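You operate a simulated robot arm through the tools that you are given. There is no shell and no other tool.

You are at the controls of a simulated robot arm. One attempt, no reset.

TASK
Put the flake on slide 27 back in dish 26, then wipe the slide.
Fine: grey-pot tweezers and yellow cloth, both put back; close the dish. Set down upright: tweezers.
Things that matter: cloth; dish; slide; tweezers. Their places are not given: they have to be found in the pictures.

It is judged by the outcome, as a careful person would: the job done as asked, and still so three seconds after it is handed in. It fails if anything else is knocked over, pushed out of place, dropped, spilled or broken. Flat cloth is picked up by pressing the open fingertips on it (5 to 10 N) and closing them slowly along it; thin cloth reads only 2 to 8 mm in the jaws.

THE ROBOT
A 6-joint arm with a two-finger parallel gripper, fixed in place. Base frame: the origin is at the foot of the arm, x ahead of it, y to its left, z up. Readings come in mm, degrees, newtons and seconds.
Its first joint turns from -166.0 to 166.0 degrees. Payload 3.91 kg.
The TCP is the grasp point between the finger pads, 30 mm short of the fingertips. In the tool frame z runs along the fingers and y along their closing line. Largest opening 110 mm; finger width 20, thickness 10; the body of the gripper, 48 by 112 mm, starts 55 mm behind the TCP.
Orientation is that of the tool frame in the base frame, as a unit quaternion [x, y, z, w]. With the fingers straight down and closing along the base's y, the tool's x points along the base's -x, its y along +y and its z along -z.

THE INTERFACE
- The arm moves only by the tool send_rows. Its argument "moves" is a list of rows, each a list of 7 numbers: the turn, a rotation vector about the tool's x, y, z in degrees, then the shift along the tool's x, y, z in mm, then the finger opening in mm, from 0 to 110. In form: [[rx, ry, rz, dx, dy, dz, grip], ...]. A call has 1 to 20 rows; each row is the pose to reach, as a shift and turn from the pose commanded when the call began, along the tool's axes at that moment. A row lasts 0.2 s, in which the tool goes at most 50 mm and 8.6 degrees; a call with a longer step from one row to the next is refused whole, and so is a gripper value outside its range. Where a pose cannot be reached the arm comes as near as it can. A force on the tool above 40 N (or 10 N above the force at the start of the call, whichever is more), or a blocked arm, ends the call early, and 0.2 s more pass. The fingers move at their own pace (about 153 mm/s each) and stop on an object; they squeeze with about 26 N. The grip force told is the motor's: it shows also when the fingers shut on nothing. Time passes only in rows, and 0.2 s behind the last, so rows that repeat a pose let the fingers close. The reply holds the time, the measured pose of the TCP, the force on the tool along the base axes, the opening and the grip force, in the units named above and with some noise, with the torque about the TCP (base axes, N m) and any sound that the robot's microphone picked up.
- Cameras (640 x 400 px; columns grow to the right, rows downward): "scene" is fixed at [224.5, 509.9, 1652.6]; the picture's right is [-0.79, -0.62, 0.00], its down [-0.44, 0.55, -0.71] and it looks along [0.44, -0.56, -0.70] (base axes); focal length 365 px, centre (320, 200). "wrist" rides on the gripper at [72, 17, -103] in the tool frame; the picture's right is [-0.23, 0.97, 0.00], its down [-0.76, -0.18, -0.62] and it looks along [-0.61, -0.14, 0.78] (tool axes); focal length 222 px, centre (320, 200).
- snapshot(camera): a new picture of that camera. No time passes.
- point_at(camera, pixels): for up to 12 pixels [column, row] of the newest picture of that camera ("zoom" is the newest enlarged one), the place [x, y, z] in the base frame of the surface seen there, good to about 3 mm, but the place of the scene camera against the robot may be out by one fixed shift of up to 18 mm in any direction. No time passes.
- enlarge(camera, box): a new picture of the part [left, top, right, bottom] of that camera's present view, enlarged. No time passes.
- job_done(): hands the job in; it is judged then, once.

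Open the gripper and draw the arm clear of the work before you hand the job in, unless the task says otherwise.

The tools are called after "Emit:" by a JSON object that holds its "op" and its "data". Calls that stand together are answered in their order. send_rows: Moves the arm, as the interface text tells. Its arguments: {"type":"object","properties":{"moves":{"type":"array","items":{"type":"array","items":{"type":"number"}}}},"required":["moves"]} The other tools are called the same way: snapshot (camera) takes a picture; point_at (camera, pixels) gives the place of the surface under pixels of a picture; enlarge (camera, box) takes an enlarged picture of a part of a camera's view; job_done () hands the job in.

At the start:

```text
clock: 0.0
position: [513.4, 4.2, 1192.3]
ee_rot: [0.0, 1.0, 0.0, 0.0]
contact_force: [0.1, -0.1, -0.2]
wrist_torque: [0.0, 0.0, 0.0]
opening: 109.9
grip_force: 0.0
```

scene: 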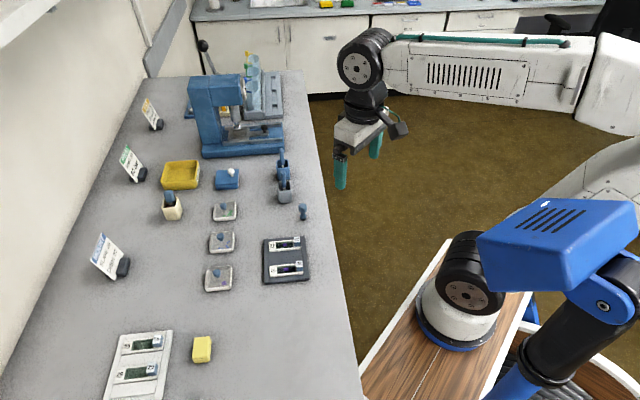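
wrist: 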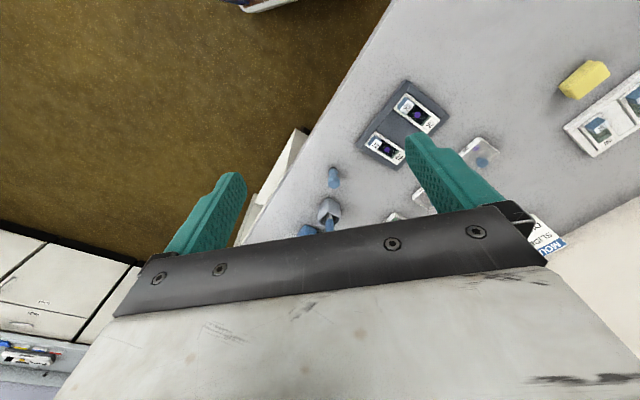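

I start by enlarging the parts of the scene with the slides, dishes, pots and cloth so I can read the labels.

Emit:
{"op": "enlarge", "data": {"camera": "scene", "box": [190, 190, 330, 300]}}

Emit:
{"op": "enlarge", "data": {"camera": "scene", "box": [90, 310, 230, 400]}}

Emit:
{"op": "enlarge", "data": {"camera": "scene", "box": [150, 130, 330, 240]}}

Emit:
{"op": "enlarge", "data": {"camera": "scene", "box": [80, 90, 190, 290]}}

```text
3.64 times, centred on (260, 245) of scene
```

zoom: 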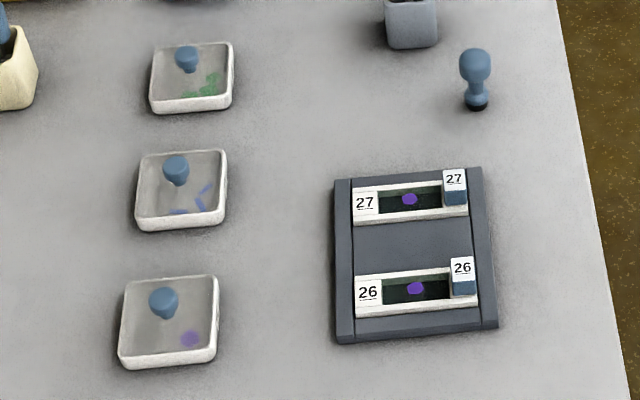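

```text
4.44 times, centred on (160, 355) of scene
```

zoom: 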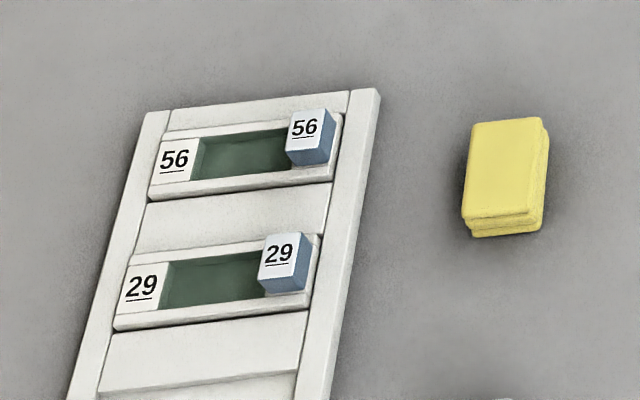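

```text
3.56 times, centred on (240, 185) of scene
```

zoom: 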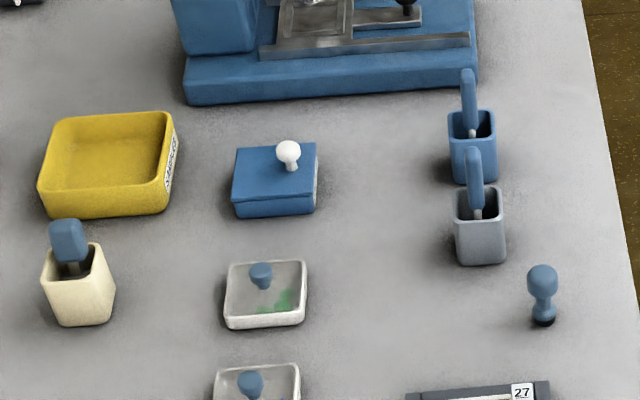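

```text
2.00 times, centred on (135, 190) of scene
```

zoom: 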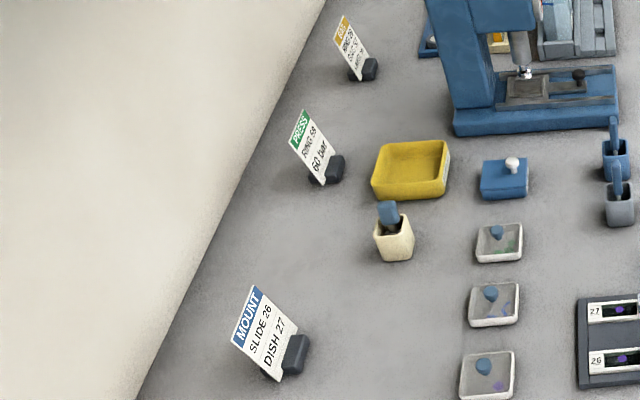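

Slide 27 (scene ~(285,244)) carries a purple flake; the dish labels aren't readable from here. I measure the key positions first.

Emit:
{"op": "snapshot", "data": {"camera": "scene"}}

Emit:
{"op": "point_at", "data": {"camera": "scene", "pixels": [[225, 211], [222, 242], [218, 278], [285, 244], [287, 270], [284, 185], [283, 160], [303, 210], [202, 350], [172, 205], [227, 178], [250, 330]]}}

Emit:
{"op": "point_at", "data": {"camera": "wrist", "pixels": [[416, 113], [386, 149], [585, 78], [334, 177], [328, 208], [482, 152], [500, 40], [460, 110]]}}

Emit:
{"op": "enlarge", "data": {"camera": "wrist", "box": [280, 60, 520, 240]}}

```text
taken
```

scene: 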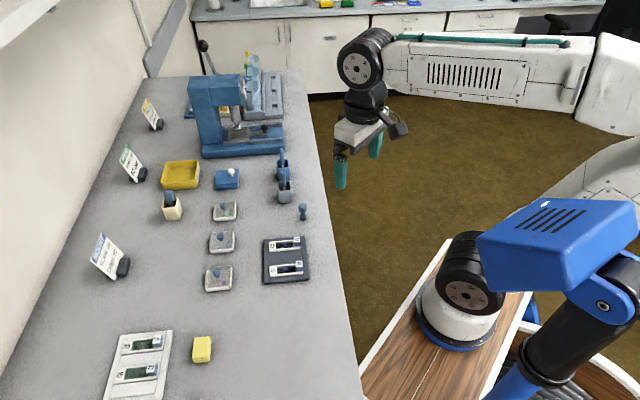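

```text
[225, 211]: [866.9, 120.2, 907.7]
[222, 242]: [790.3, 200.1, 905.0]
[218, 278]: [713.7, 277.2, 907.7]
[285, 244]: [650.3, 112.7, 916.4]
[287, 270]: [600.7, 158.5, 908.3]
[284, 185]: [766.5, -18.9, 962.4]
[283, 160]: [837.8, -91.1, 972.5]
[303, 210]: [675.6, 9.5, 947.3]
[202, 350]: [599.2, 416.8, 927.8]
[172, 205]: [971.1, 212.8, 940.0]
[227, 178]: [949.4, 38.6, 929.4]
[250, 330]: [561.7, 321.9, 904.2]
```

```text
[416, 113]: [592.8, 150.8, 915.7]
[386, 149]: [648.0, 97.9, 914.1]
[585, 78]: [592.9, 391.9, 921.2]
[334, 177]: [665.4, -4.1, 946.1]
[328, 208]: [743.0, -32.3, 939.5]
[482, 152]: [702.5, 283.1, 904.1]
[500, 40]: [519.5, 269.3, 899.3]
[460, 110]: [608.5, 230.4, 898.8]
```

```text
2.22 times, centred on (400, 150) of wrist
```

zoom: 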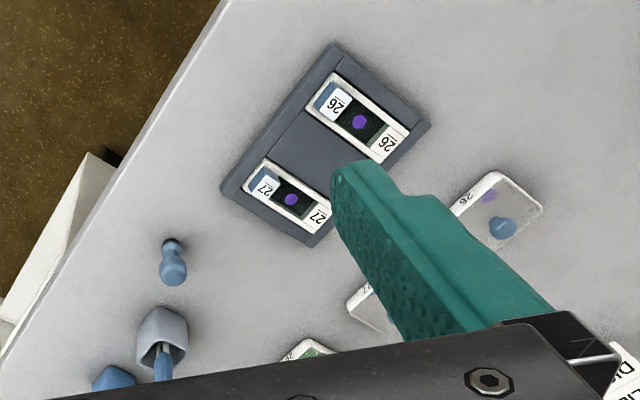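

The near dish at wrist (482,150) seems to be labelled 26. I move lower and to the left to read the dish labels and look at the slide rack.

Emit:
{"op": "send_rows", "data": {"moves": [[0, 0, 0, -7, 37, 30, 110], [0, 0, 0, -14, 74, 61, 110], [0, 0, 0, -20, 110, 92, 110], [0, 0, 0, -27, 146, 122, 110]]}}

Emit:
{"op": "snapshot", "data": {"camera": "wrist"}}

```text
clock: 1.0
position: [542.0, 147.1, 1067.4]
ee_rot: [0.001, 1.0, 0.0, 0.0]
contact_force: [0.5, 0.2, 0.1]
wrist_torque: [0.01, -0.06, 0.02]
opening: 109.9
grip_force: 0.0
```

```text
taken
```

wrist: 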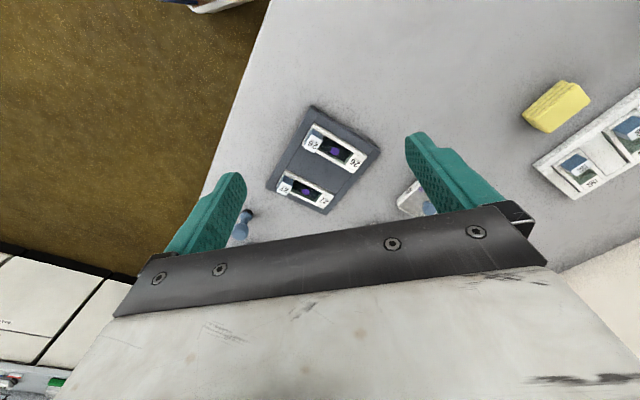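

The gripper body hides the lower half; I move so that dish 26 and its neighbour come into the upper centre of the wrist view.

Emit:
{"op": "send_rows", "data": {"moves": [[0, 0, 0, -18, 40, 0, 110], [0, 0, 0, -36, 80, 0, 110], [0, 0, 0, -54, 120, 0, 110], [0, 0, 0, -75, 140, 0, 110]]}}

Emit:
{"op": "snapshot", "data": {"camera": "wrist"}}

Emit:
{"op": "enlarge", "data": {"camera": "wrist", "box": [220, 60, 420, 220]}}

```text
clock: 2.0
position: [614.4, 290.2, 1070.4]
ee_rot: [0.0, 1.0, 0.0, -0.001]
contact_force: [-0.9, -0.3, 0.8]
wrist_torque: [0.01, 0.01, -0.02]
opening: 109.8
grip_force: 0.1
```

```text
taken
```

wrist: 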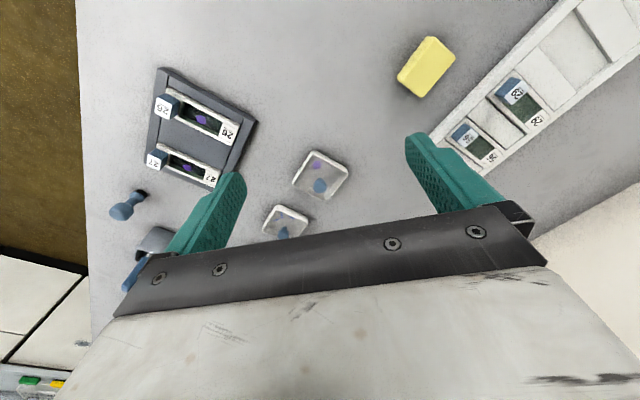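

```text
2.50 times, centred on (320, 140) of wrist
```

zoom: 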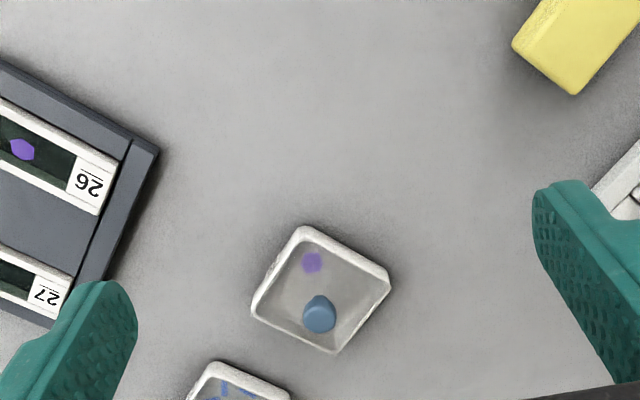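

The labels are on the dish's side facing -y. I turn the tool about z by 60° and move to look toward +y at the dishes' sides.

Emit:
{"op": "send_rows", "data": {"moves": [[0, 0, -8.5, -1, -13, 6, 110], [0, 0, -17, -3, -26, 12, 110], [0, 0, -25.5, -5, -39, 18, 110], [0, 0, -34, -7, -52, 24, 110], [0, 0, -42.5, -9, -65, 30, 110], [0, 0, -51, -10, -78, 36, 110], [0, 0, -59.5, -11, -91, 40, 110]]}}

Emit:
{"op": "snapshot", "data": {"camera": "wrist"}}

Emit:
{"op": "enlarge", "data": {"camera": "wrist", "box": [220, 60, 420, 220]}}

```text
clock: 3.6
position: [624.0, 197.9, 1032.0]
ee_rot: [-0.497, 0.868, 0.0, 0.0]
contact_force: [0.2, 1.0, 0.1]
wrist_torque: [0.02, 0.01, 0.01]
opening: 110.3
grip_force: 0.0
```

```text
taken
```

wrist: 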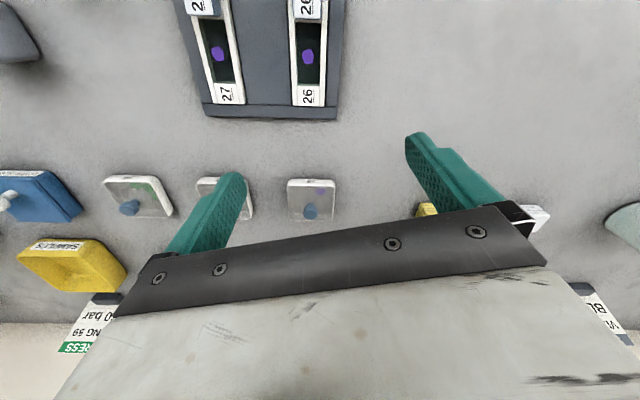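

```text
2.50 times, centred on (320, 140) of wrist
```

zoom: 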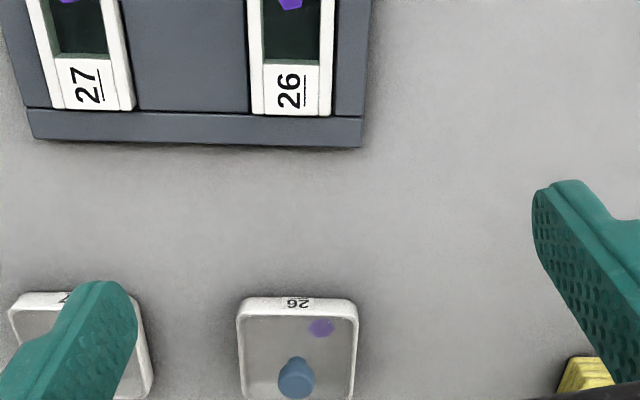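

The dish with the purple flake speck at wrist (311,198) is labelled 26. I measure the dish, knob, slides and rack.

Emit:
{"op": "point_at", "data": {"camera": "wrist", "pixels": [[311, 210], [311, 205], [311, 215], [289, 180], [334, 181], [311, 181], [334, 215], [300, 190], [219, 54], [307, 57], [225, 95], [205, 110]]}}

Emit:
{"op": "enlarge", "data": {"camera": "wrist", "box": [260, 150, 360, 230]}}

Emit:
{"op": "enlarge", "data": {"camera": "wrist", "box": [170, 0, 350, 130]}}

```text
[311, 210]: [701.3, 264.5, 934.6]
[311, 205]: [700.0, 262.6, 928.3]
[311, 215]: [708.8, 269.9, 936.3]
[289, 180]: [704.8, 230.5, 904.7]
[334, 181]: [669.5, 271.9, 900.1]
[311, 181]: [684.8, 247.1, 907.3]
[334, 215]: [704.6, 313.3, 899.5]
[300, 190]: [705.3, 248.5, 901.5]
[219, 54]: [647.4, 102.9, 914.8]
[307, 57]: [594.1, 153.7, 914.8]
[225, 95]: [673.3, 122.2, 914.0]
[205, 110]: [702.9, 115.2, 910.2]
```

```text
5.00 times, centred on (310, 190) of wrist
```

zoom: 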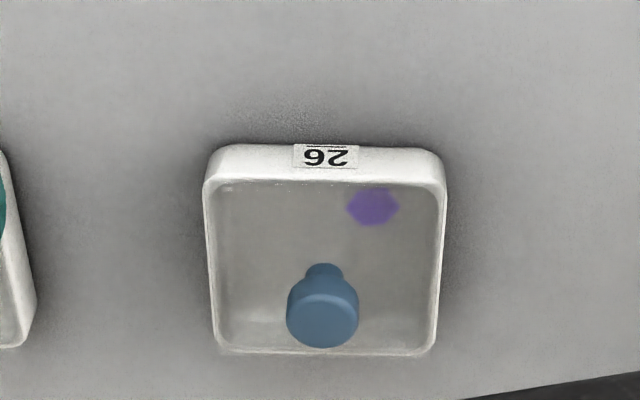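

```text
3.08 times, centred on (260, 65) of wrist
```

zoom: 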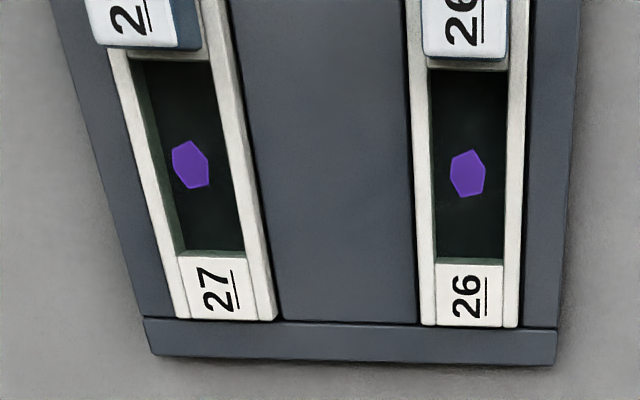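

Dish 26 is confirmed. Next I go to look at the grey pot with its tweezers (~(750,-25)), turning the tool back to yaw 0 on the way.

Emit:
{"op": "send_rows", "data": {"moves": [[0, 0, 8.5, 23, -16, -10, 110], [0, 0, 17, 46, -32, -20, 110], [0, 0, 25.5, 70, -49, -30, 110], [0, 0, 34, 93, -65, -30, 110], [0, 0, 42.5, 116, -82, -30, 110], [0, 0, 51, 140, -98, -30, 110], [0, 0, 59.5, 163, -114, -30, 110]]}}

Emit:
{"op": "snapshot", "data": {"camera": "wrist"}}

Emit:
{"op": "enlarge", "data": {"camera": "wrist", "box": [220, 60, 420, 220]}}

```text
clock: 5.2
position: [643.3, 0.6, 1062.7]
ee_rot: [0.001, 1.0, 0.0, 0.0]
contact_force: [0.5, 0.0, -0.2]
wrist_torque: [-0.02, 0.01, -0.02]
opening: 109.8
grip_force: 0.1
```

```text
taken
```

wrist: 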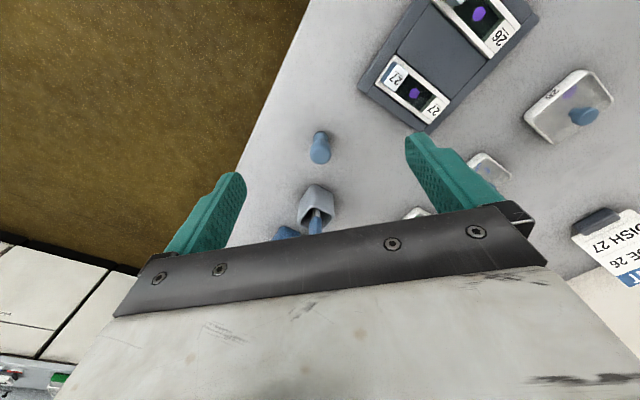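

```text
2.50 times, centred on (320, 140) of wrist
```

zoom: 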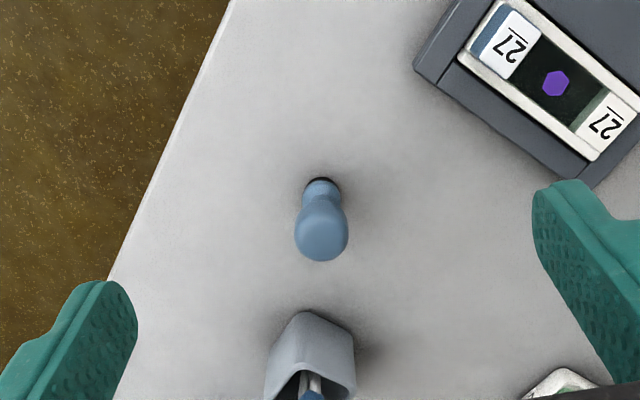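

The grey pot is at wrist (317,205), just at the edge of the gripper body. I advance about 65 mm in x to see the tweezers.

Emit:
{"op": "send_rows", "data": {"moves": [[0, 0, 0, -35, -5, -10, 110], [0, 0, 0, -70, -10, -20, 110]]}}

Emit:
{"op": "snapshot", "data": {"camera": "wrist"}}

Emit:
{"op": "enlarge", "data": {"camera": "wrist", "box": [230, 100, 390, 230]}}

Emit:
{"op": "enlarge", "data": {"camera": "scene", "box": [255, 140, 325, 220]}}

```text
clock: 5.8
position: [710.2, -7.0, 1081.9]
ee_rot: [-0.001, 1.0, 0.001, 0.0]
contact_force: [0.3, 0.3, -0.4]
wrist_torque: [0.01, -0.02, -0.01]
opening: 110.3
grip_force: 0.1
```

```text
taken
```

wrist: 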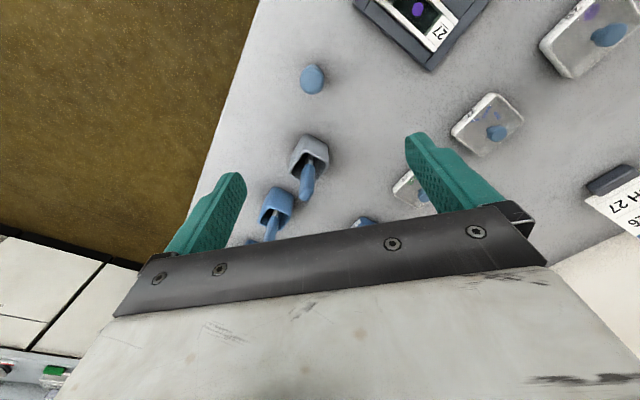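

```text
3.08 times, centred on (310, 165) of wrist
```

zoom: 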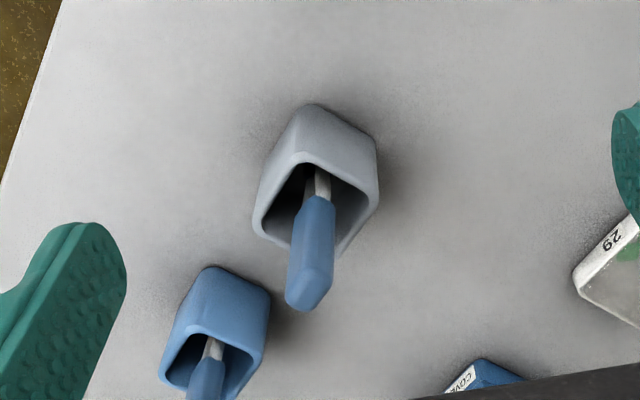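

```text
5.00 times, centred on (290, 180) of scene
```

zoom: 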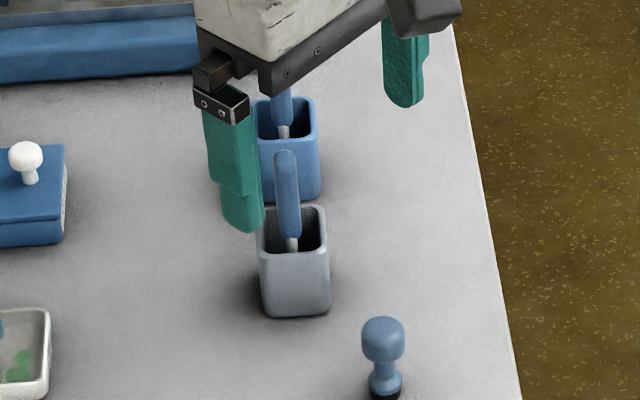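

The grey pot and handle are clear at zoom (315,180)/(312,250). I measure points on the handle and pot rim.

Emit:
{"op": "enlarge", "data": {"camera": "wrist", "box": [270, 120, 350, 210]}}

Emit:
{"op": "point_at", "data": {"camera": "wrist", "pixels": [[306, 195], [307, 185], [309, 172], [311, 160], [301, 195], [313, 190], [315, 136], [290, 175], [296, 152], [327, 155], [316, 178], [303, 200]]}}

```text
4.44 times, centred on (310, 165) of wrist
```

zoom: 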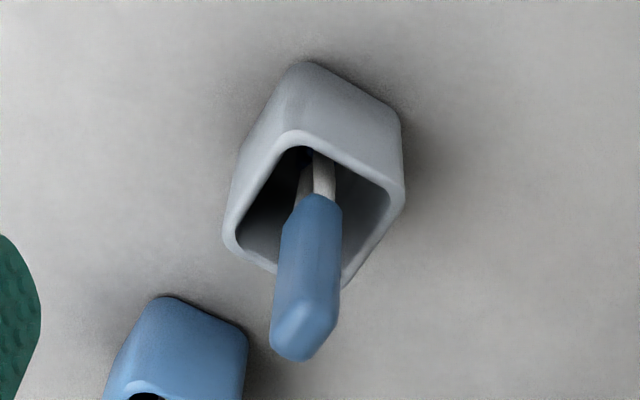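

```text
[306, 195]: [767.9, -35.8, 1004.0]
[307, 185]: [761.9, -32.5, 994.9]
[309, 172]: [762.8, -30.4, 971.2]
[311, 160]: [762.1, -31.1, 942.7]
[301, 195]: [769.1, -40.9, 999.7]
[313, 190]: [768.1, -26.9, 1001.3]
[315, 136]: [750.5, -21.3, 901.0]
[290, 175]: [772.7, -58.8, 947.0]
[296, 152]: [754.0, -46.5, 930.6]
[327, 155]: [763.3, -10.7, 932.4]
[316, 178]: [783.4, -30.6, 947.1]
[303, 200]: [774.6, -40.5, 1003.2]
```

The handle stands above the pot at about (768,-34), top z≈1004, with two prongs below it. I turn the tool by 38° and come a little nearer to see its section and alignment.

Emit:
{"op": "send_rows", "data": {"moves": [[0, 0, -8, 0, -12, 0, 110], [0, 0, -16, 0, -24, 0, 110], [0, 0, -24, 0, -36, 5, 110], [0, 0, -32, 0, -48, 10, 110], [0, 0, -40, 0, -55, 15, 110]]}}

Emit:
{"op": "snapshot", "data": {"camera": "wrist"}}

Emit:
{"op": "enlarge", "data": {"camera": "wrist", "box": [260, 100, 380, 210]}}

```text
clock: 7.0
position: [710.5, -63.0, 1067.1]
ee_rot: [-0.342, 0.94, 0.0, 0.0]
contact_force: [0.7, -0.1, -0.2]
wrist_torque: [0.0, 0.03, 0.01]
opening: 110.0
grip_force: 0.0
```

```text
taken
```

wrist: 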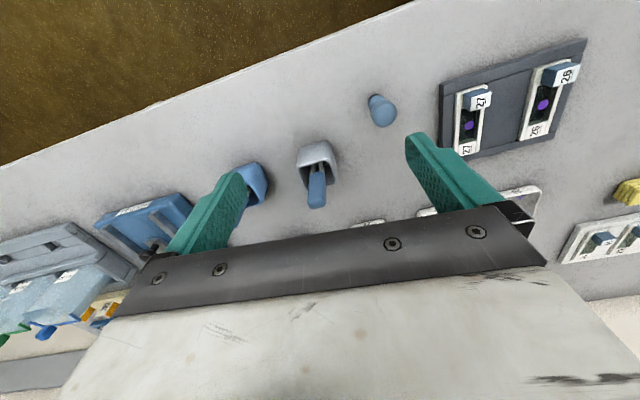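

```text
3.64 times, centred on (320, 155) of wrist
```

zoom: 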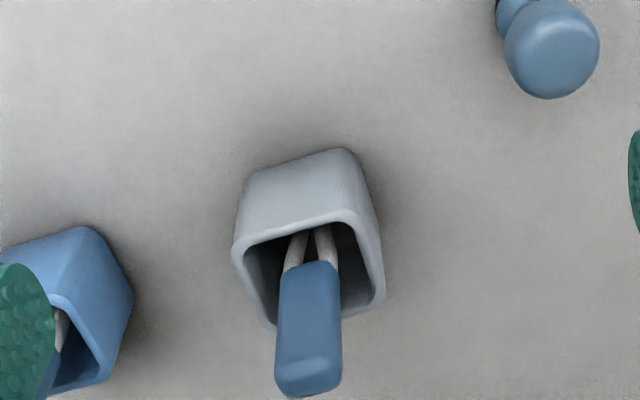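

The handle is flat (wide ~17 mm across the two prongs), facing direction ~40°, so yaw 40° suits gripping across it. First the dish lid: I move to look at dish 26's knob closely at the same yaw.

Emit:
{"op": "send_rows", "data": {"moves": [[0, 0, 0, -20, 38, 0, 110], [0, 0, 0, -40, 77, 0, 110], [0, 0, 0, -60, 116, 5, 110], [0, 0, 0, -80, 155, 15, 110], [0, 0, 0, -101, 194, 30, 110], [0, 0, 0, -122, 233, 48, 110], [0, 0, 0, -142, 271, 67, 110]]}}

Emit:
{"op": "snapshot", "data": {"camera": "wrist"}}

Emit:
{"op": "enlarge", "data": {"camera": "wrist", "box": [250, 100, 410, 210]}}

```text
clock: 8.6
position: [647.1, 238.0, 996.0]
ee_rot: [-0.342, 0.94, 0.001, 0.0]
contact_force: [-0.3, -0.9, -0.1]
wrist_torque: [0.05, 0.0, -0.01]
opening: 110.1
grip_force: 0.0
```

```text
taken
```

wrist: 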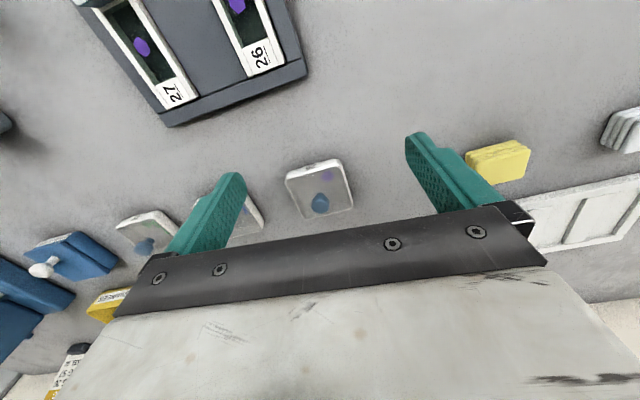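

```text
3.64 times, centred on (330, 155) of wrist
```

zoom: 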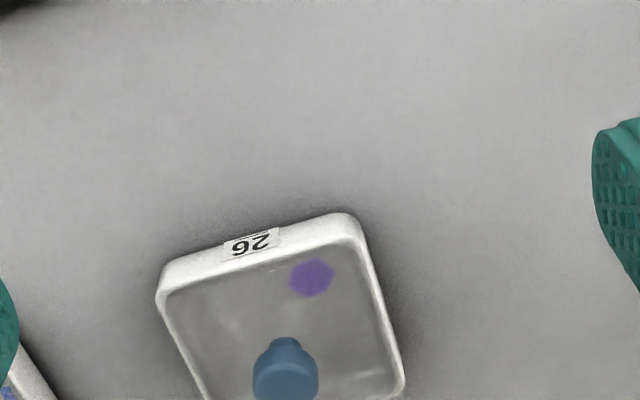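

Dish edges lie at about 45°/135°. I measure the knob and dish rim points from this closer view.

Emit:
{"op": "point_at", "data": {"camera": "wrist", "pixels": [[321, 204], [321, 200], [321, 197], [317, 206], [325, 206], [300, 190], [336, 180], [287, 178], [292, 174], [312, 167], [342, 163], [351, 204]]}}

Emit:
{"op": "enlarge", "data": {"camera": "wrist", "box": [275, 145, 365, 225]}}

```text
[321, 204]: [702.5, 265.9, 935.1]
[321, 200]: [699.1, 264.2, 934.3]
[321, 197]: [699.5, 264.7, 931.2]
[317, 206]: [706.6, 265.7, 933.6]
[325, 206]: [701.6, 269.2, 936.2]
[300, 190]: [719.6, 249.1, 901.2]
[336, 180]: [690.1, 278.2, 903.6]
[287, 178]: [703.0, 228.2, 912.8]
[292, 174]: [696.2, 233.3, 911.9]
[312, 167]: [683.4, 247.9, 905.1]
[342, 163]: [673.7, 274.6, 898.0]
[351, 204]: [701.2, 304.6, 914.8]
```

```text
5.00 times, centred on (320, 185) of wrist
```

zoom: 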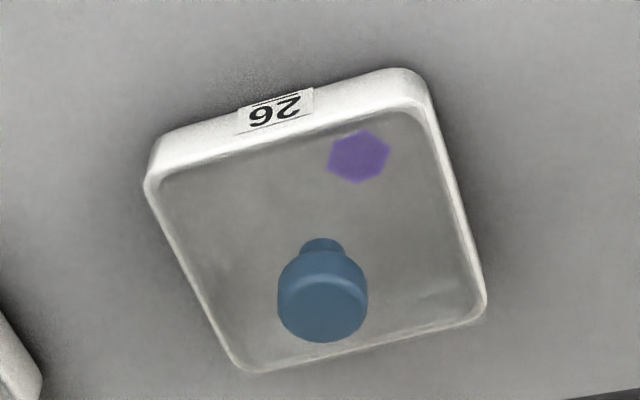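

Knob centre computes to about (707,270), top z≈936; dish centre agrees. I turn to yaw 45° and go above it with a 60 mm opening.

Emit:
{"op": "send_rows", "data": {"moves": [[0, 0, -2, -30, -6, 0, 90], [0, 0, -5, -67.5, -13, 6, 60], [0, 0, -5, -67.5, -13, 12, 60], [0, 0, -5, -67.5, -13, 12, 60]]}}

Emit:
{"op": "snapshot", "data": {"camera": "wrist"}}

Emit:
{"op": "snapshot", "data": {"camera": "scene"}}

```text
clock: 9.6
position: [707.9, 270.3, 987.4]
ee_rot: [-0.383, 0.924, -0.001, 0.0]
contact_force: [0.5, 0.1, -0.6]
wrist_torque: [-0.02, -0.02, 0.02]
opening: 59.9
grip_force: 0.0
```

```text
taken
```

wrist: 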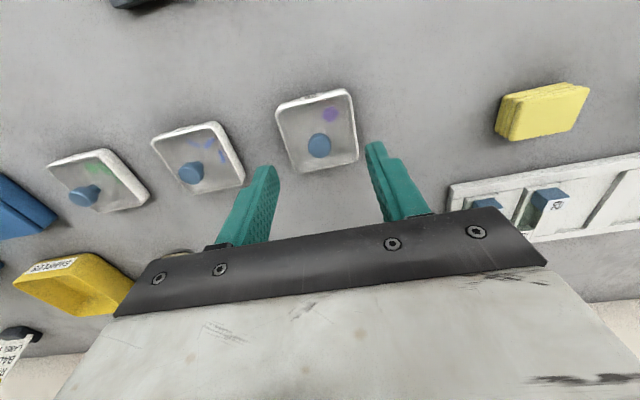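

```text
taken
```

scene: 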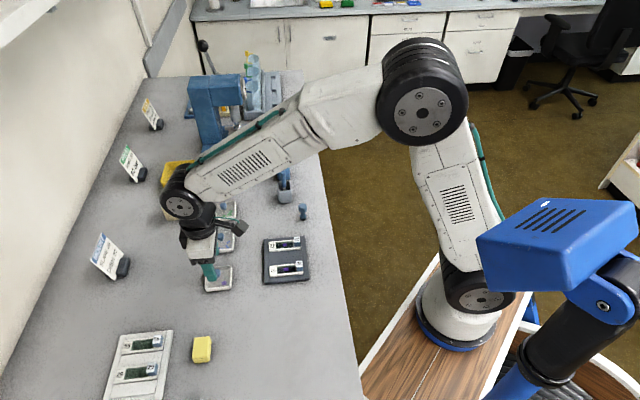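

The knob sits at wrist (319,146), right where a point under the TCP should project. I descend to TCP z≈949 and close on it.

Emit:
{"op": "send_rows", "data": {"moves": [[0, 0, 0, 0, 0, 15, 60], [0, 0, 0, 0, 0, 30, 60], [0, 0, 0, 0, 0, 37, 60], [0, 0, 0, 0, 0, 37, 40], [0, 0, 0, 0, 0, 37, 25], [0, 0, 0, 0, 0, 37, 10], [0, 0, 0, 0, 0, 37, 10]]}}

Emit:
{"op": "snapshot", "data": {"camera": "wrist"}}

```text
clock: 11.2
position: [705.4, 268.5, 949.6]
ee_rot: [-0.382, 0.924, 0.0, 0.0]
contact_force: [0.2, -0.2, -0.1]
wrist_torque: [0.02, 0.0, 0.02]
opening: 13.4
grip_force: 26.3
heard: snap
```

```text
taken
```

wrist: 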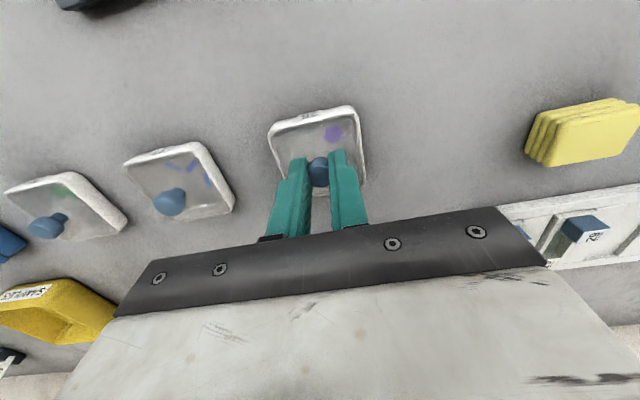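

Fingers hold the knob at 13.4 mm with a snap sound. I lift slowly and look.

Emit:
{"op": "send_rows", "data": {"moves": [[0, 0, 0, 0, 0, -3, 8], [0, 0, 0, 0, 0, -10, 8], [0, 0, 0, 0, 0, -25, 8], [0, 0, 0, 0, 0, -40, 8]]}}

Emit:
{"op": "snapshot", "data": {"camera": "wrist"}}

Emit:
{"op": "enlarge", "data": {"camera": "scene", "box": [170, 200, 270, 310]}}

```text
clock: 12.2
position: [706.2, 268.1, 989.8]
ee_rot: [-0.382, 0.924, 0.0, -0.001]
contact_force: [0.2, -0.3, -0.4]
wrist_torque: [0.02, 0.01, 0.02]
opening: 13.1
grip_force: 25.8
```

```text
taken
```

wrist: 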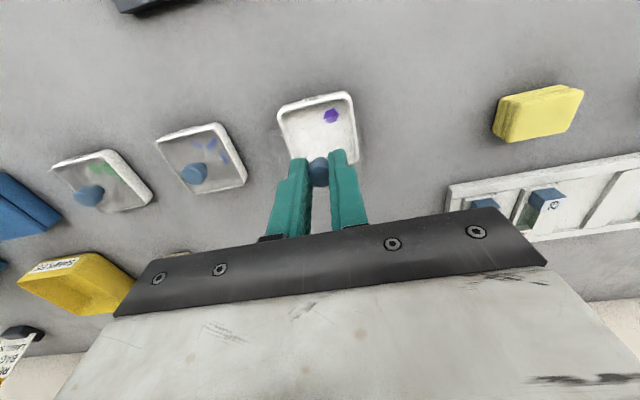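

```text
3.64 times, centred on (220, 255) of scene
```

zoom: 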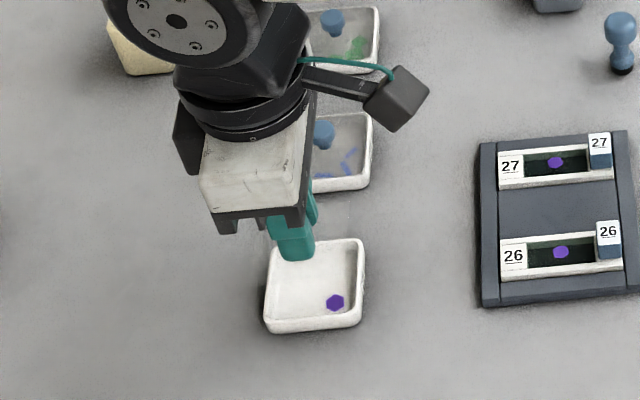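

The lid is off (transparent plate in the fingers) and the dish shows its white interior with one flake. I carry the lid to the free table at about (620,305) and lower gently toward the surface.

Emit:
{"op": "send_rows", "data": {"moves": [[0, 0, 0, 12, 29, 0, 8], [0, 0, 0, 24, 58, 0, 8], [0, 0, 0, 35.7, 86.6, 0, 8], [0, 0, 0, 35.7, 86.6, 20, 8], [0, 0, 0, 35.7, 86.6, 40, 8], [0, 0, 0, 35.7, 86.6, 40, 8]]}}

Emit:
{"op": "snapshot", "data": {"camera": "wrist"}}

```text
clock: 13.6
position: [617.2, 305.2, 949.9]
ee_rot: [-0.382, 0.924, 0.001, 0.001]
contact_force: [0.1, -0.6, 0.0]
wrist_torque: [0.0, 0.02, -0.01]
opening: 13.2
grip_force: 26.1
```

```text
taken
```

wrist: 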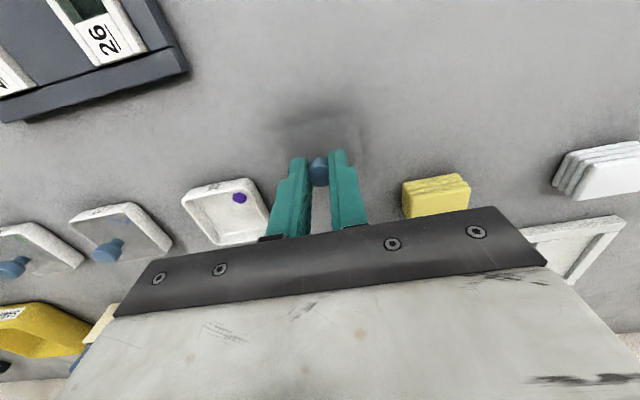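

Clear of everything below. I lower in small steps until touch.

Emit:
{"op": "send_rows", "data": {"moves": [[0, 0, 0, 0, 0, 3, 8], [0, 0, 0, 0, 0, 5, 8], [0, 0, 0, 0, 0, 7, 8], [0, 0, 0, 0, 0, 8, 8], [0, 0, 0, 0, 0, 9, 8], [0, 0, 0, 0, 0, 9, 8]]}}

```text
clock: 15.0
position: [618.1, 303.4, 940.3]
ee_rot: [-0.383, 0.924, 0.0, 0.0]
contact_force: [0.2, -0.1, -0.7]
wrist_torque: [0.02, -0.02, 0.0]
opening: 13.0
grip_force: 26.2
```

No contact yet at 940.3; I continue 1 mm at a time.

Emit:
{"op": "send_rows", "data": {"moves": [[0, 0, 0, 0, 0, 1, 8], [0, 0, 0, 0, 0, 2, 8], [0, 0, 0, 0, 0, 3, 8], [0, 0, 0, 0, 0, 3, 8]]}}

Emit:
{"op": "enlarge", "data": {"camera": "wrist", "box": [240, 90, 400, 210]}}

Emit:
{"op": "enlarge", "data": {"camera": "scene", "box": [170, 240, 270, 350]}}

```text
clock: 16.0
position: [620.3, 303.9, 938.4]
ee_rot: [-0.383, 0.924, 0.0, -0.001]
contact_force: [0.0, -0.1, 0.3]
wrist_torque: [0.01, 0.02, 0.0]
opening: 13.3
grip_force: 25.9
```

```text
3.33 times, centred on (320, 150) of wrist
```

zoom: 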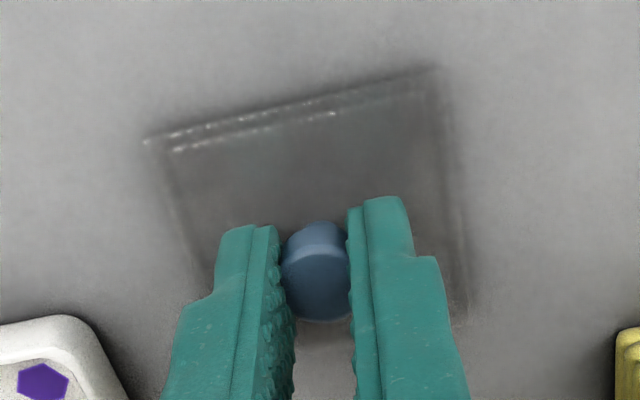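

```text
3.64 times, centred on (220, 295) of scene
```

zoom: 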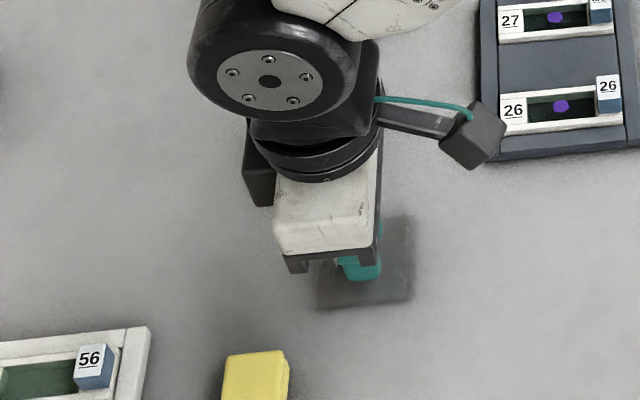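

The lid's shadow almost meets it; I go on down by 0.5–1 mm steps watching the force.

Emit:
{"op": "send_rows", "data": {"moves": [[0, 0, 0, 0, 0, 0.5, 8], [0, 0, 0, 0, 0, 1, 8], [0, 0, 0, 0, 0, 1.5, 8], [0, 0, 0, 0, 0, 1.5, 8]]}}

```text
clock: 17.0
position: [620.0, 304.6, 938.9]
ee_rot: [-0.383, 0.924, 0.0, 0.001]
contact_force: [2.0, -1.8, 8.8]
wrist_torque: [-0.11, -0.08, -0.01]
opening: 13.4
grip_force: 26.0
```

Contact at 8.8 N – the lid is on the table. I relax by 1 mm, open gently and rise.

Emit:
{"op": "send_rows", "data": {"moves": [[0, 0, 0, 0, 0, -1, 8], [0, 0, 0, 0, 0, -1, 16], [0, 0, 0, 0, 0, -1, 30], [0, 0, 0, 0, 0, -1, 36], [0, 0, 0, 0, 0, -20, 36], [0, 0, 0, 0, 0, -50, 36], [0, 0, 0, 0, 0, -90, 36]]}}

Emit:
{"op": "snapshot", "data": {"camera": "wrist"}}

Emit:
{"op": "enlarge", "data": {"camera": "scene", "box": [170, 240, 270, 350]}}

```text
clock: 18.6
position: [619.8, 303.2, 1027.7]
ee_rot: [-0.383, 0.924, 0.001, 0.0]
contact_force: [0.3, 0.7, 0.7]
wrist_torque: [-0.04, 0.05, -0.01]
opening: 36.0
grip_force: 0.1
```

```text
taken
```

wrist: 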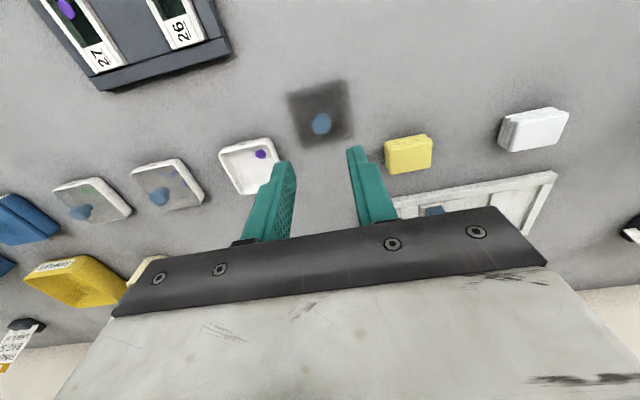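

```text
3.64 times, centred on (220, 295) of scene
```

zoom: 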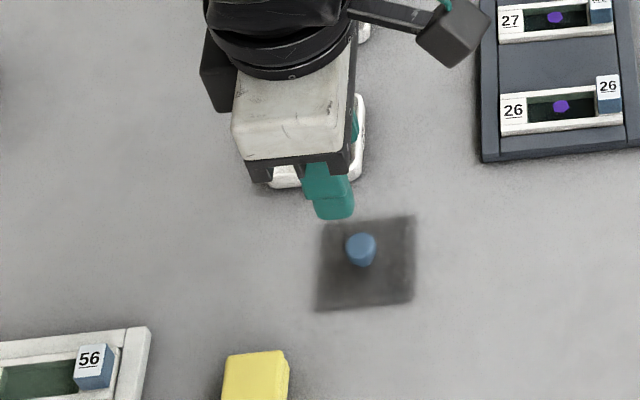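

The lid lies flat with its knob up at scene (217,290). Now I travel to the tweezers at yaw 45° for a close look.

Emit:
{"op": "send_rows", "data": {"moves": [[0, 0, 0, 0, 0, -27, 50], [0, 0, 0, 20, -37, -27, 60], [0, 0, 0, 41, -74, -27, 60], [0, 0, 0, 61, -111, -27, 60], [0, 0, 0, 82, -148, -27, 60], [0, 0, 0, 102, -185, -27, 60], [0, 0, 0, 123, -222, -27, 60], [0, 0, 0, 144, -260, -27, 60], [0, 0, 0, 165, -298, -27, 60], [0, 0, 0, 184.6, -333.7, -27, 60], [0, 0, 0, 184.6, -333.7, -27, 60]]}}

Emit:
{"op": "snapshot", "data": {"camera": "wrist"}}

Emit:
{"op": "enlarge", "data": {"camera": "wrist", "box": [260, 100, 380, 210]}}

```text
clock: 21.0
position: [723.7, -63.7, 1054.9]
ee_rot: [-0.383, 0.924, 0.0, 0.0]
contact_force: [-0.4, 0.5, -0.2]
wrist_torque: [-0.03, -0.02, 0.04]
opening: 60.2
grip_force: 0.0
```

```text
taken
```

wrist: 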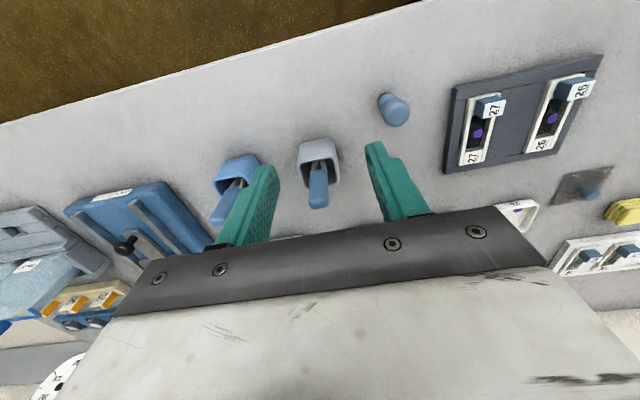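

```text
3.64 times, centred on (320, 155) of wrist
```

zoom: 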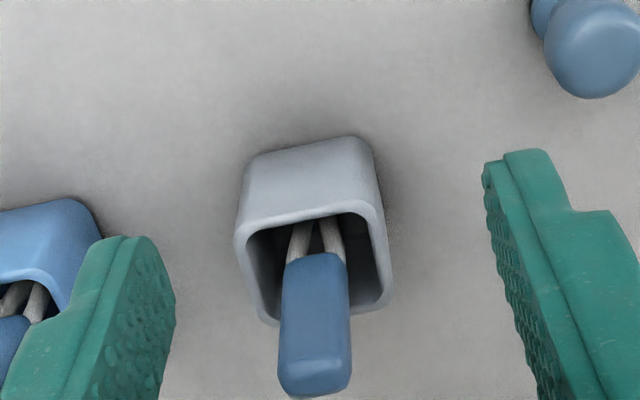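

The handle faces about 45° too; computed handle centre ≈ (769,-35). I check with measured points on the handle and pot rim.

Emit:
{"op": "point_at", "data": {"camera": "wrist", "pixels": [[318, 204], [313, 204], [324, 204], [318, 199], [318, 190], [312, 190], [324, 188], [319, 178], [300, 163], [335, 160], [338, 182], [306, 186]]}}

Emit:
{"op": "enlarge", "data": {"camera": "wrist", "box": [290, 140, 350, 215]}}

```text
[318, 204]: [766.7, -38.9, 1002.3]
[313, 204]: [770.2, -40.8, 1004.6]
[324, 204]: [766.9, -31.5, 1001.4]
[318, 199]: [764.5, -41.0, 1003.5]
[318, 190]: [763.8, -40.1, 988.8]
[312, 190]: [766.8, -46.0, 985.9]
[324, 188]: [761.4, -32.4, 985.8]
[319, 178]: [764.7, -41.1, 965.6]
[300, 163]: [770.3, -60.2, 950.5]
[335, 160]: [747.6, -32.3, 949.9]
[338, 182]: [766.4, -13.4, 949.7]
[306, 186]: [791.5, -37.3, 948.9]
```

```text
5.33 times, centred on (320, 178) of wrist
```

zoom: 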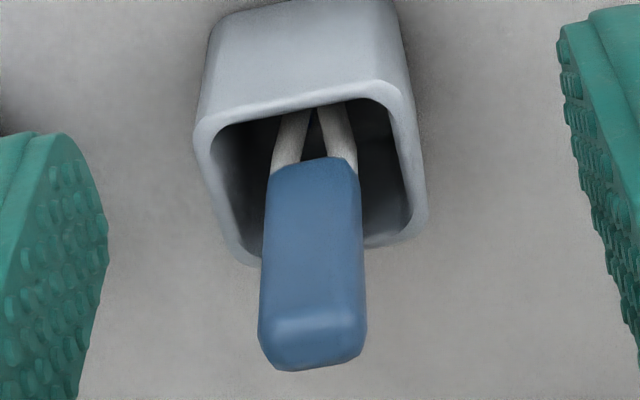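

The pot centre is ≈(769,-36) and the handle axis ≈(768,-36). I move over it at height with a 40 mm opening and check the alignment before descending.

Emit:
{"op": "send_rows", "data": {"moves": [[0, 0, 0, -25, -6, 0, 50], [0, 0, 0, -49.5, -12, 0, 40], [0, 0, 0, -49.5, -12, 0, 40], [0, 0, 0, -49.5, -12, 0, 40]]}}

Emit:
{"op": "snapshot", "data": {"camera": "wrist"}}

Emit:
{"op": "enlarge", "data": {"camera": "wrist", "box": [260, 100, 380, 210]}}

Emit:
{"op": "enlarge", "data": {"camera": "scene", "box": [240, 120, 340, 220]}}

```text
clock: 22.0
position: [768.8, -36.5, 1054.6]
ee_rot: [-0.383, 0.924, 0.0, 0.0]
contact_force: [0.3, 0.0, 0.2]
wrist_torque: [0.02, -0.03, 0.02]
opening: 39.8
grip_force: 0.0
```

```text
taken
```

wrist: 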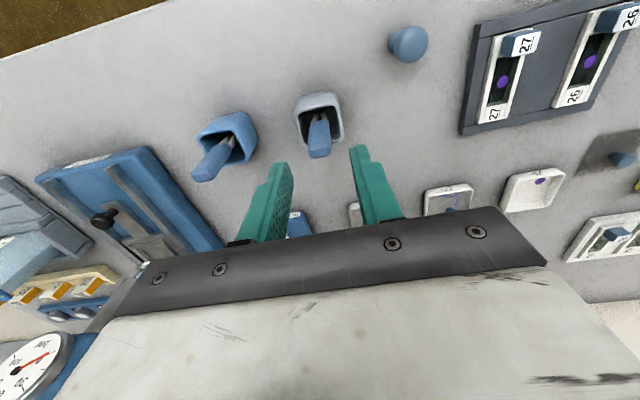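

```text
3.64 times, centred on (320, 155) of wrist
```

zoom: 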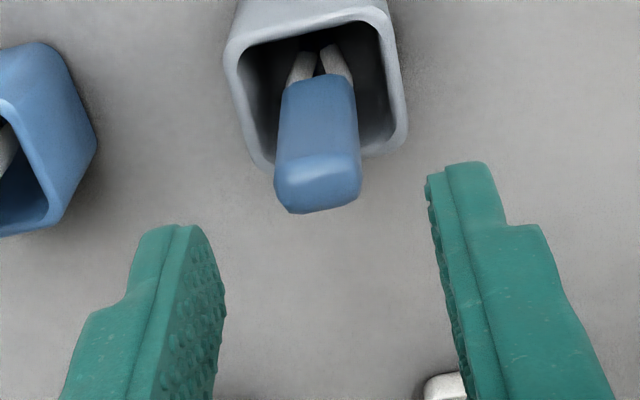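

```text
4.00 times, centred on (290, 170) of scene
```

zoom: 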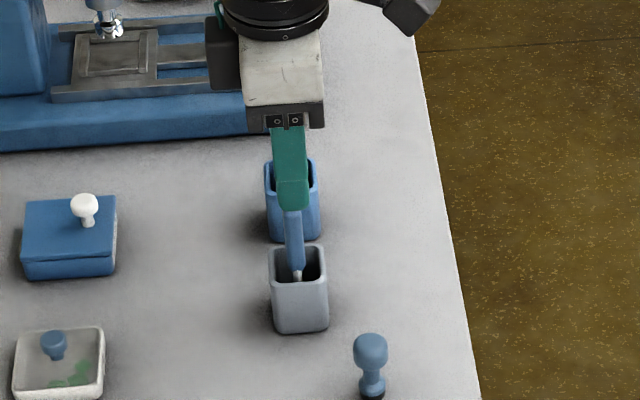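

The handle top is at wrist (319.5,152), right under the TCP. I descend to z≈985 and close on the handle step by step.

Emit:
{"op": "send_rows", "data": {"moves": [[0, 0, 0, 0, 0, 20, 40], [0, 0, 0, 0, 0, 40, 40], [0, 0, 0, 0, 0, 55, 40], [0, 0, 0, 0, 0, 66, 40], [0, 0, 0, 0, 0, 69, 40], [0, 0, 0, 0, 0, 69, 30], [0, 0, 0, 0, 0, 69, 22], [0, 0, 0, 0, 0, 69, 18], [0, 0, 0, 0, 0, 69, 18]]}}

Emit:
{"op": "snapshot", "data": {"camera": "wrist"}}

Emit:
{"op": "enlarge", "data": {"camera": "wrist", "box": [260, 100, 380, 210]}}

```text
clock: 24.0
position: [768.6, -35.0, 983.7]
ee_rot: [-0.383, 0.924, 0.0, 0.001]
contact_force: [0.7, 0.6, -0.1]
wrist_torque: [-0.03, 0.02, -0.02]
opening: 18.8
grip_force: 1.4
```

```text
taken
```

wrist: 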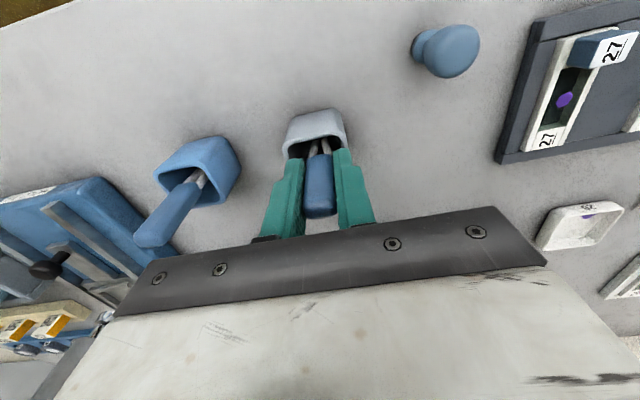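

```text
3.64 times, centred on (320, 155) of wrist
```

zoom: 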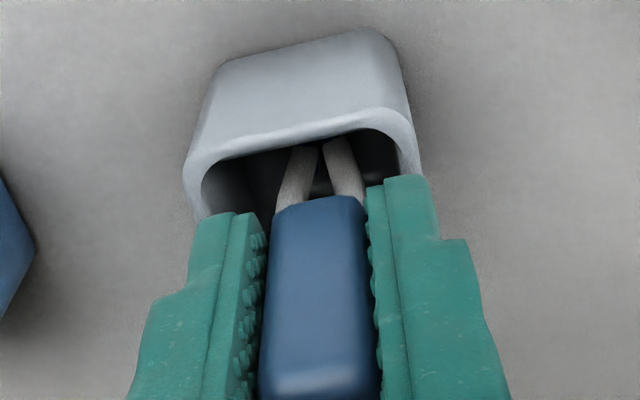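

Light contact at 18.8 mm. I close further and see whether the handle yields.

Emit:
{"op": "send_rows", "data": {"moves": [[0, 0, 0, 0, 0, 0, 16], [0, 0, 0, 0, 0, 0, 14], [0, 0, 0, 0, 0, 0, 14]]}}

```text
clock: 24.8
position: [769.2, -34.3, 983.8]
ee_rot: [-0.383, 0.924, -0.001, 0.0]
contact_force: [-0.3, -0.4, -0.1]
wrist_torque: [-0.02, 0.02, 0.01]
opening: 18.0
grip_force: 26.1
```

The handle is rigid at 18 mm and held at 26 N. I lift straight up 100 mm and look at the tips.

Emit:
{"op": "send_rows", "data": {"moves": [[0, 0, 0, 0, 0, -5, 12], [0, 0, 0, 0, 0, -15, 12], [0, 0, 0, 0, 0, -30, 12], [0, 0, 0, 0, 0, -50, 12], [0, 0, 0, 0, 0, -75, 12], [0, 0, 0, 0, 0, -100, 12], [0, 0, 0, 0, 0, -100, 12]]}}

Emit:
{"op": "snapshot", "data": {"camera": "wrist"}}

Emit:
{"op": "enlarge", "data": {"camera": "wrist", "box": [260, 80, 380, 190]}}

Emit:
{"op": "enlarge", "data": {"camera": "scene", "box": [240, 100, 340, 220]}}

```text
clock: 26.4
position: [769.6, -37.7, 1086.0]
ee_rot: [-0.382, 0.924, 0.0, 0.0]
contact_force: [1.2, 0.9, -0.9]
wrist_torque: [0.01, -0.01, 0.02]
opening: 18.0
grip_force: 26.1
```

```text
taken
```

wrist: 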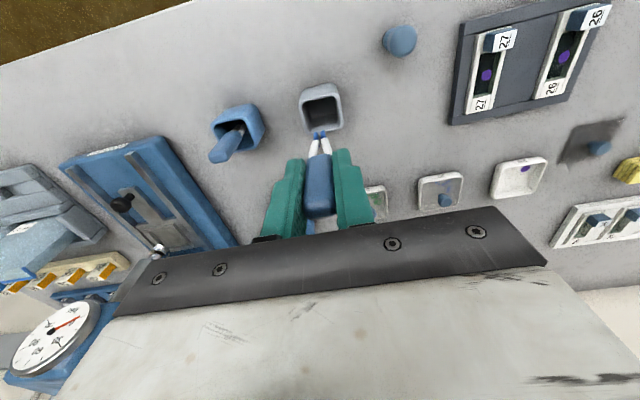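

```text
3.64 times, centred on (320, 135) of wrist
```

zoom: 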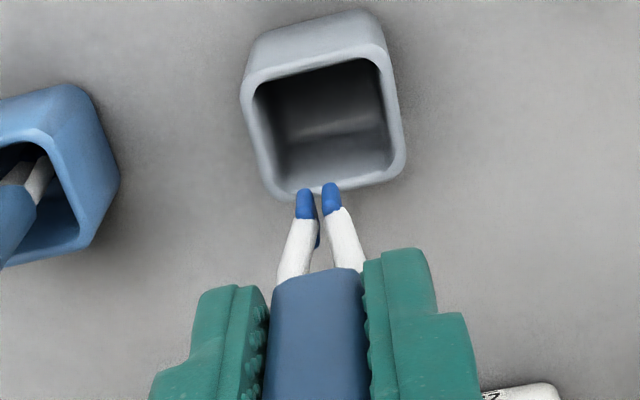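

```text
3.33 times, centred on (290, 160) of scene
```

zoom: 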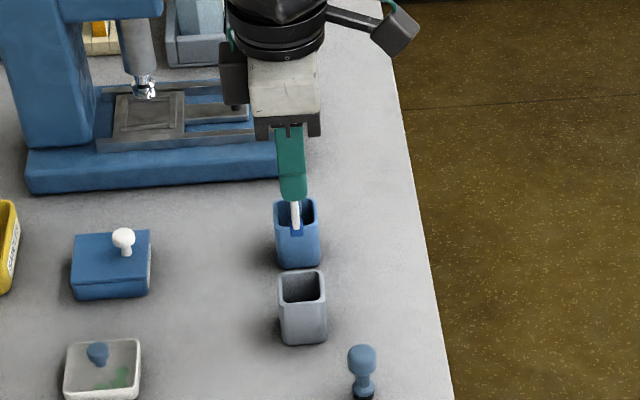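

The tweezers are out: two white prongs with blue tips at wrist (316,133) and (323,132). I zoom in and measure tip positions.

Emit:
{"op": "enlarge", "data": {"camera": "wrist", "box": [295, 120, 345, 165]}}

Emit:
{"op": "point_at", "data": {"camera": "wrist", "pixels": [[316, 132], [316, 134], [316, 136], [323, 131], [323, 133], [323, 136], [319, 146], [314, 145], [327, 144], [316, 152], [320, 175]]}}

```text
8.89 times, centred on (320, 142) of wrist
```

zoom: 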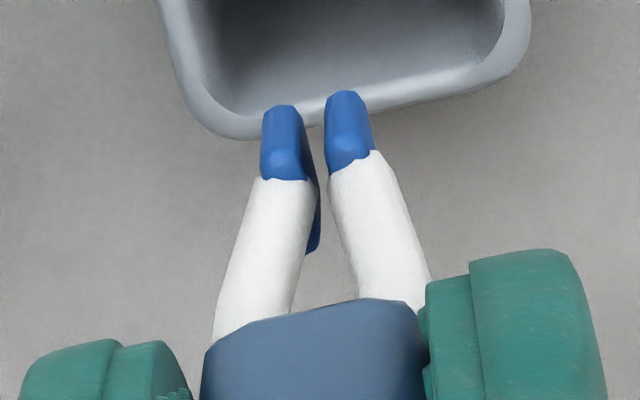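

```text
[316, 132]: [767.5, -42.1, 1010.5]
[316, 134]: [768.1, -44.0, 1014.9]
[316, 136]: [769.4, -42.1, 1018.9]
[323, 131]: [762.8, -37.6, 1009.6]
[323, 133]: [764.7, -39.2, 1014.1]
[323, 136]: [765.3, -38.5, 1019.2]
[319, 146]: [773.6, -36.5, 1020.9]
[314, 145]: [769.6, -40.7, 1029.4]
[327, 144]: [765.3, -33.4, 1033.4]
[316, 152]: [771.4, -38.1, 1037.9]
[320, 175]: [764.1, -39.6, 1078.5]
```

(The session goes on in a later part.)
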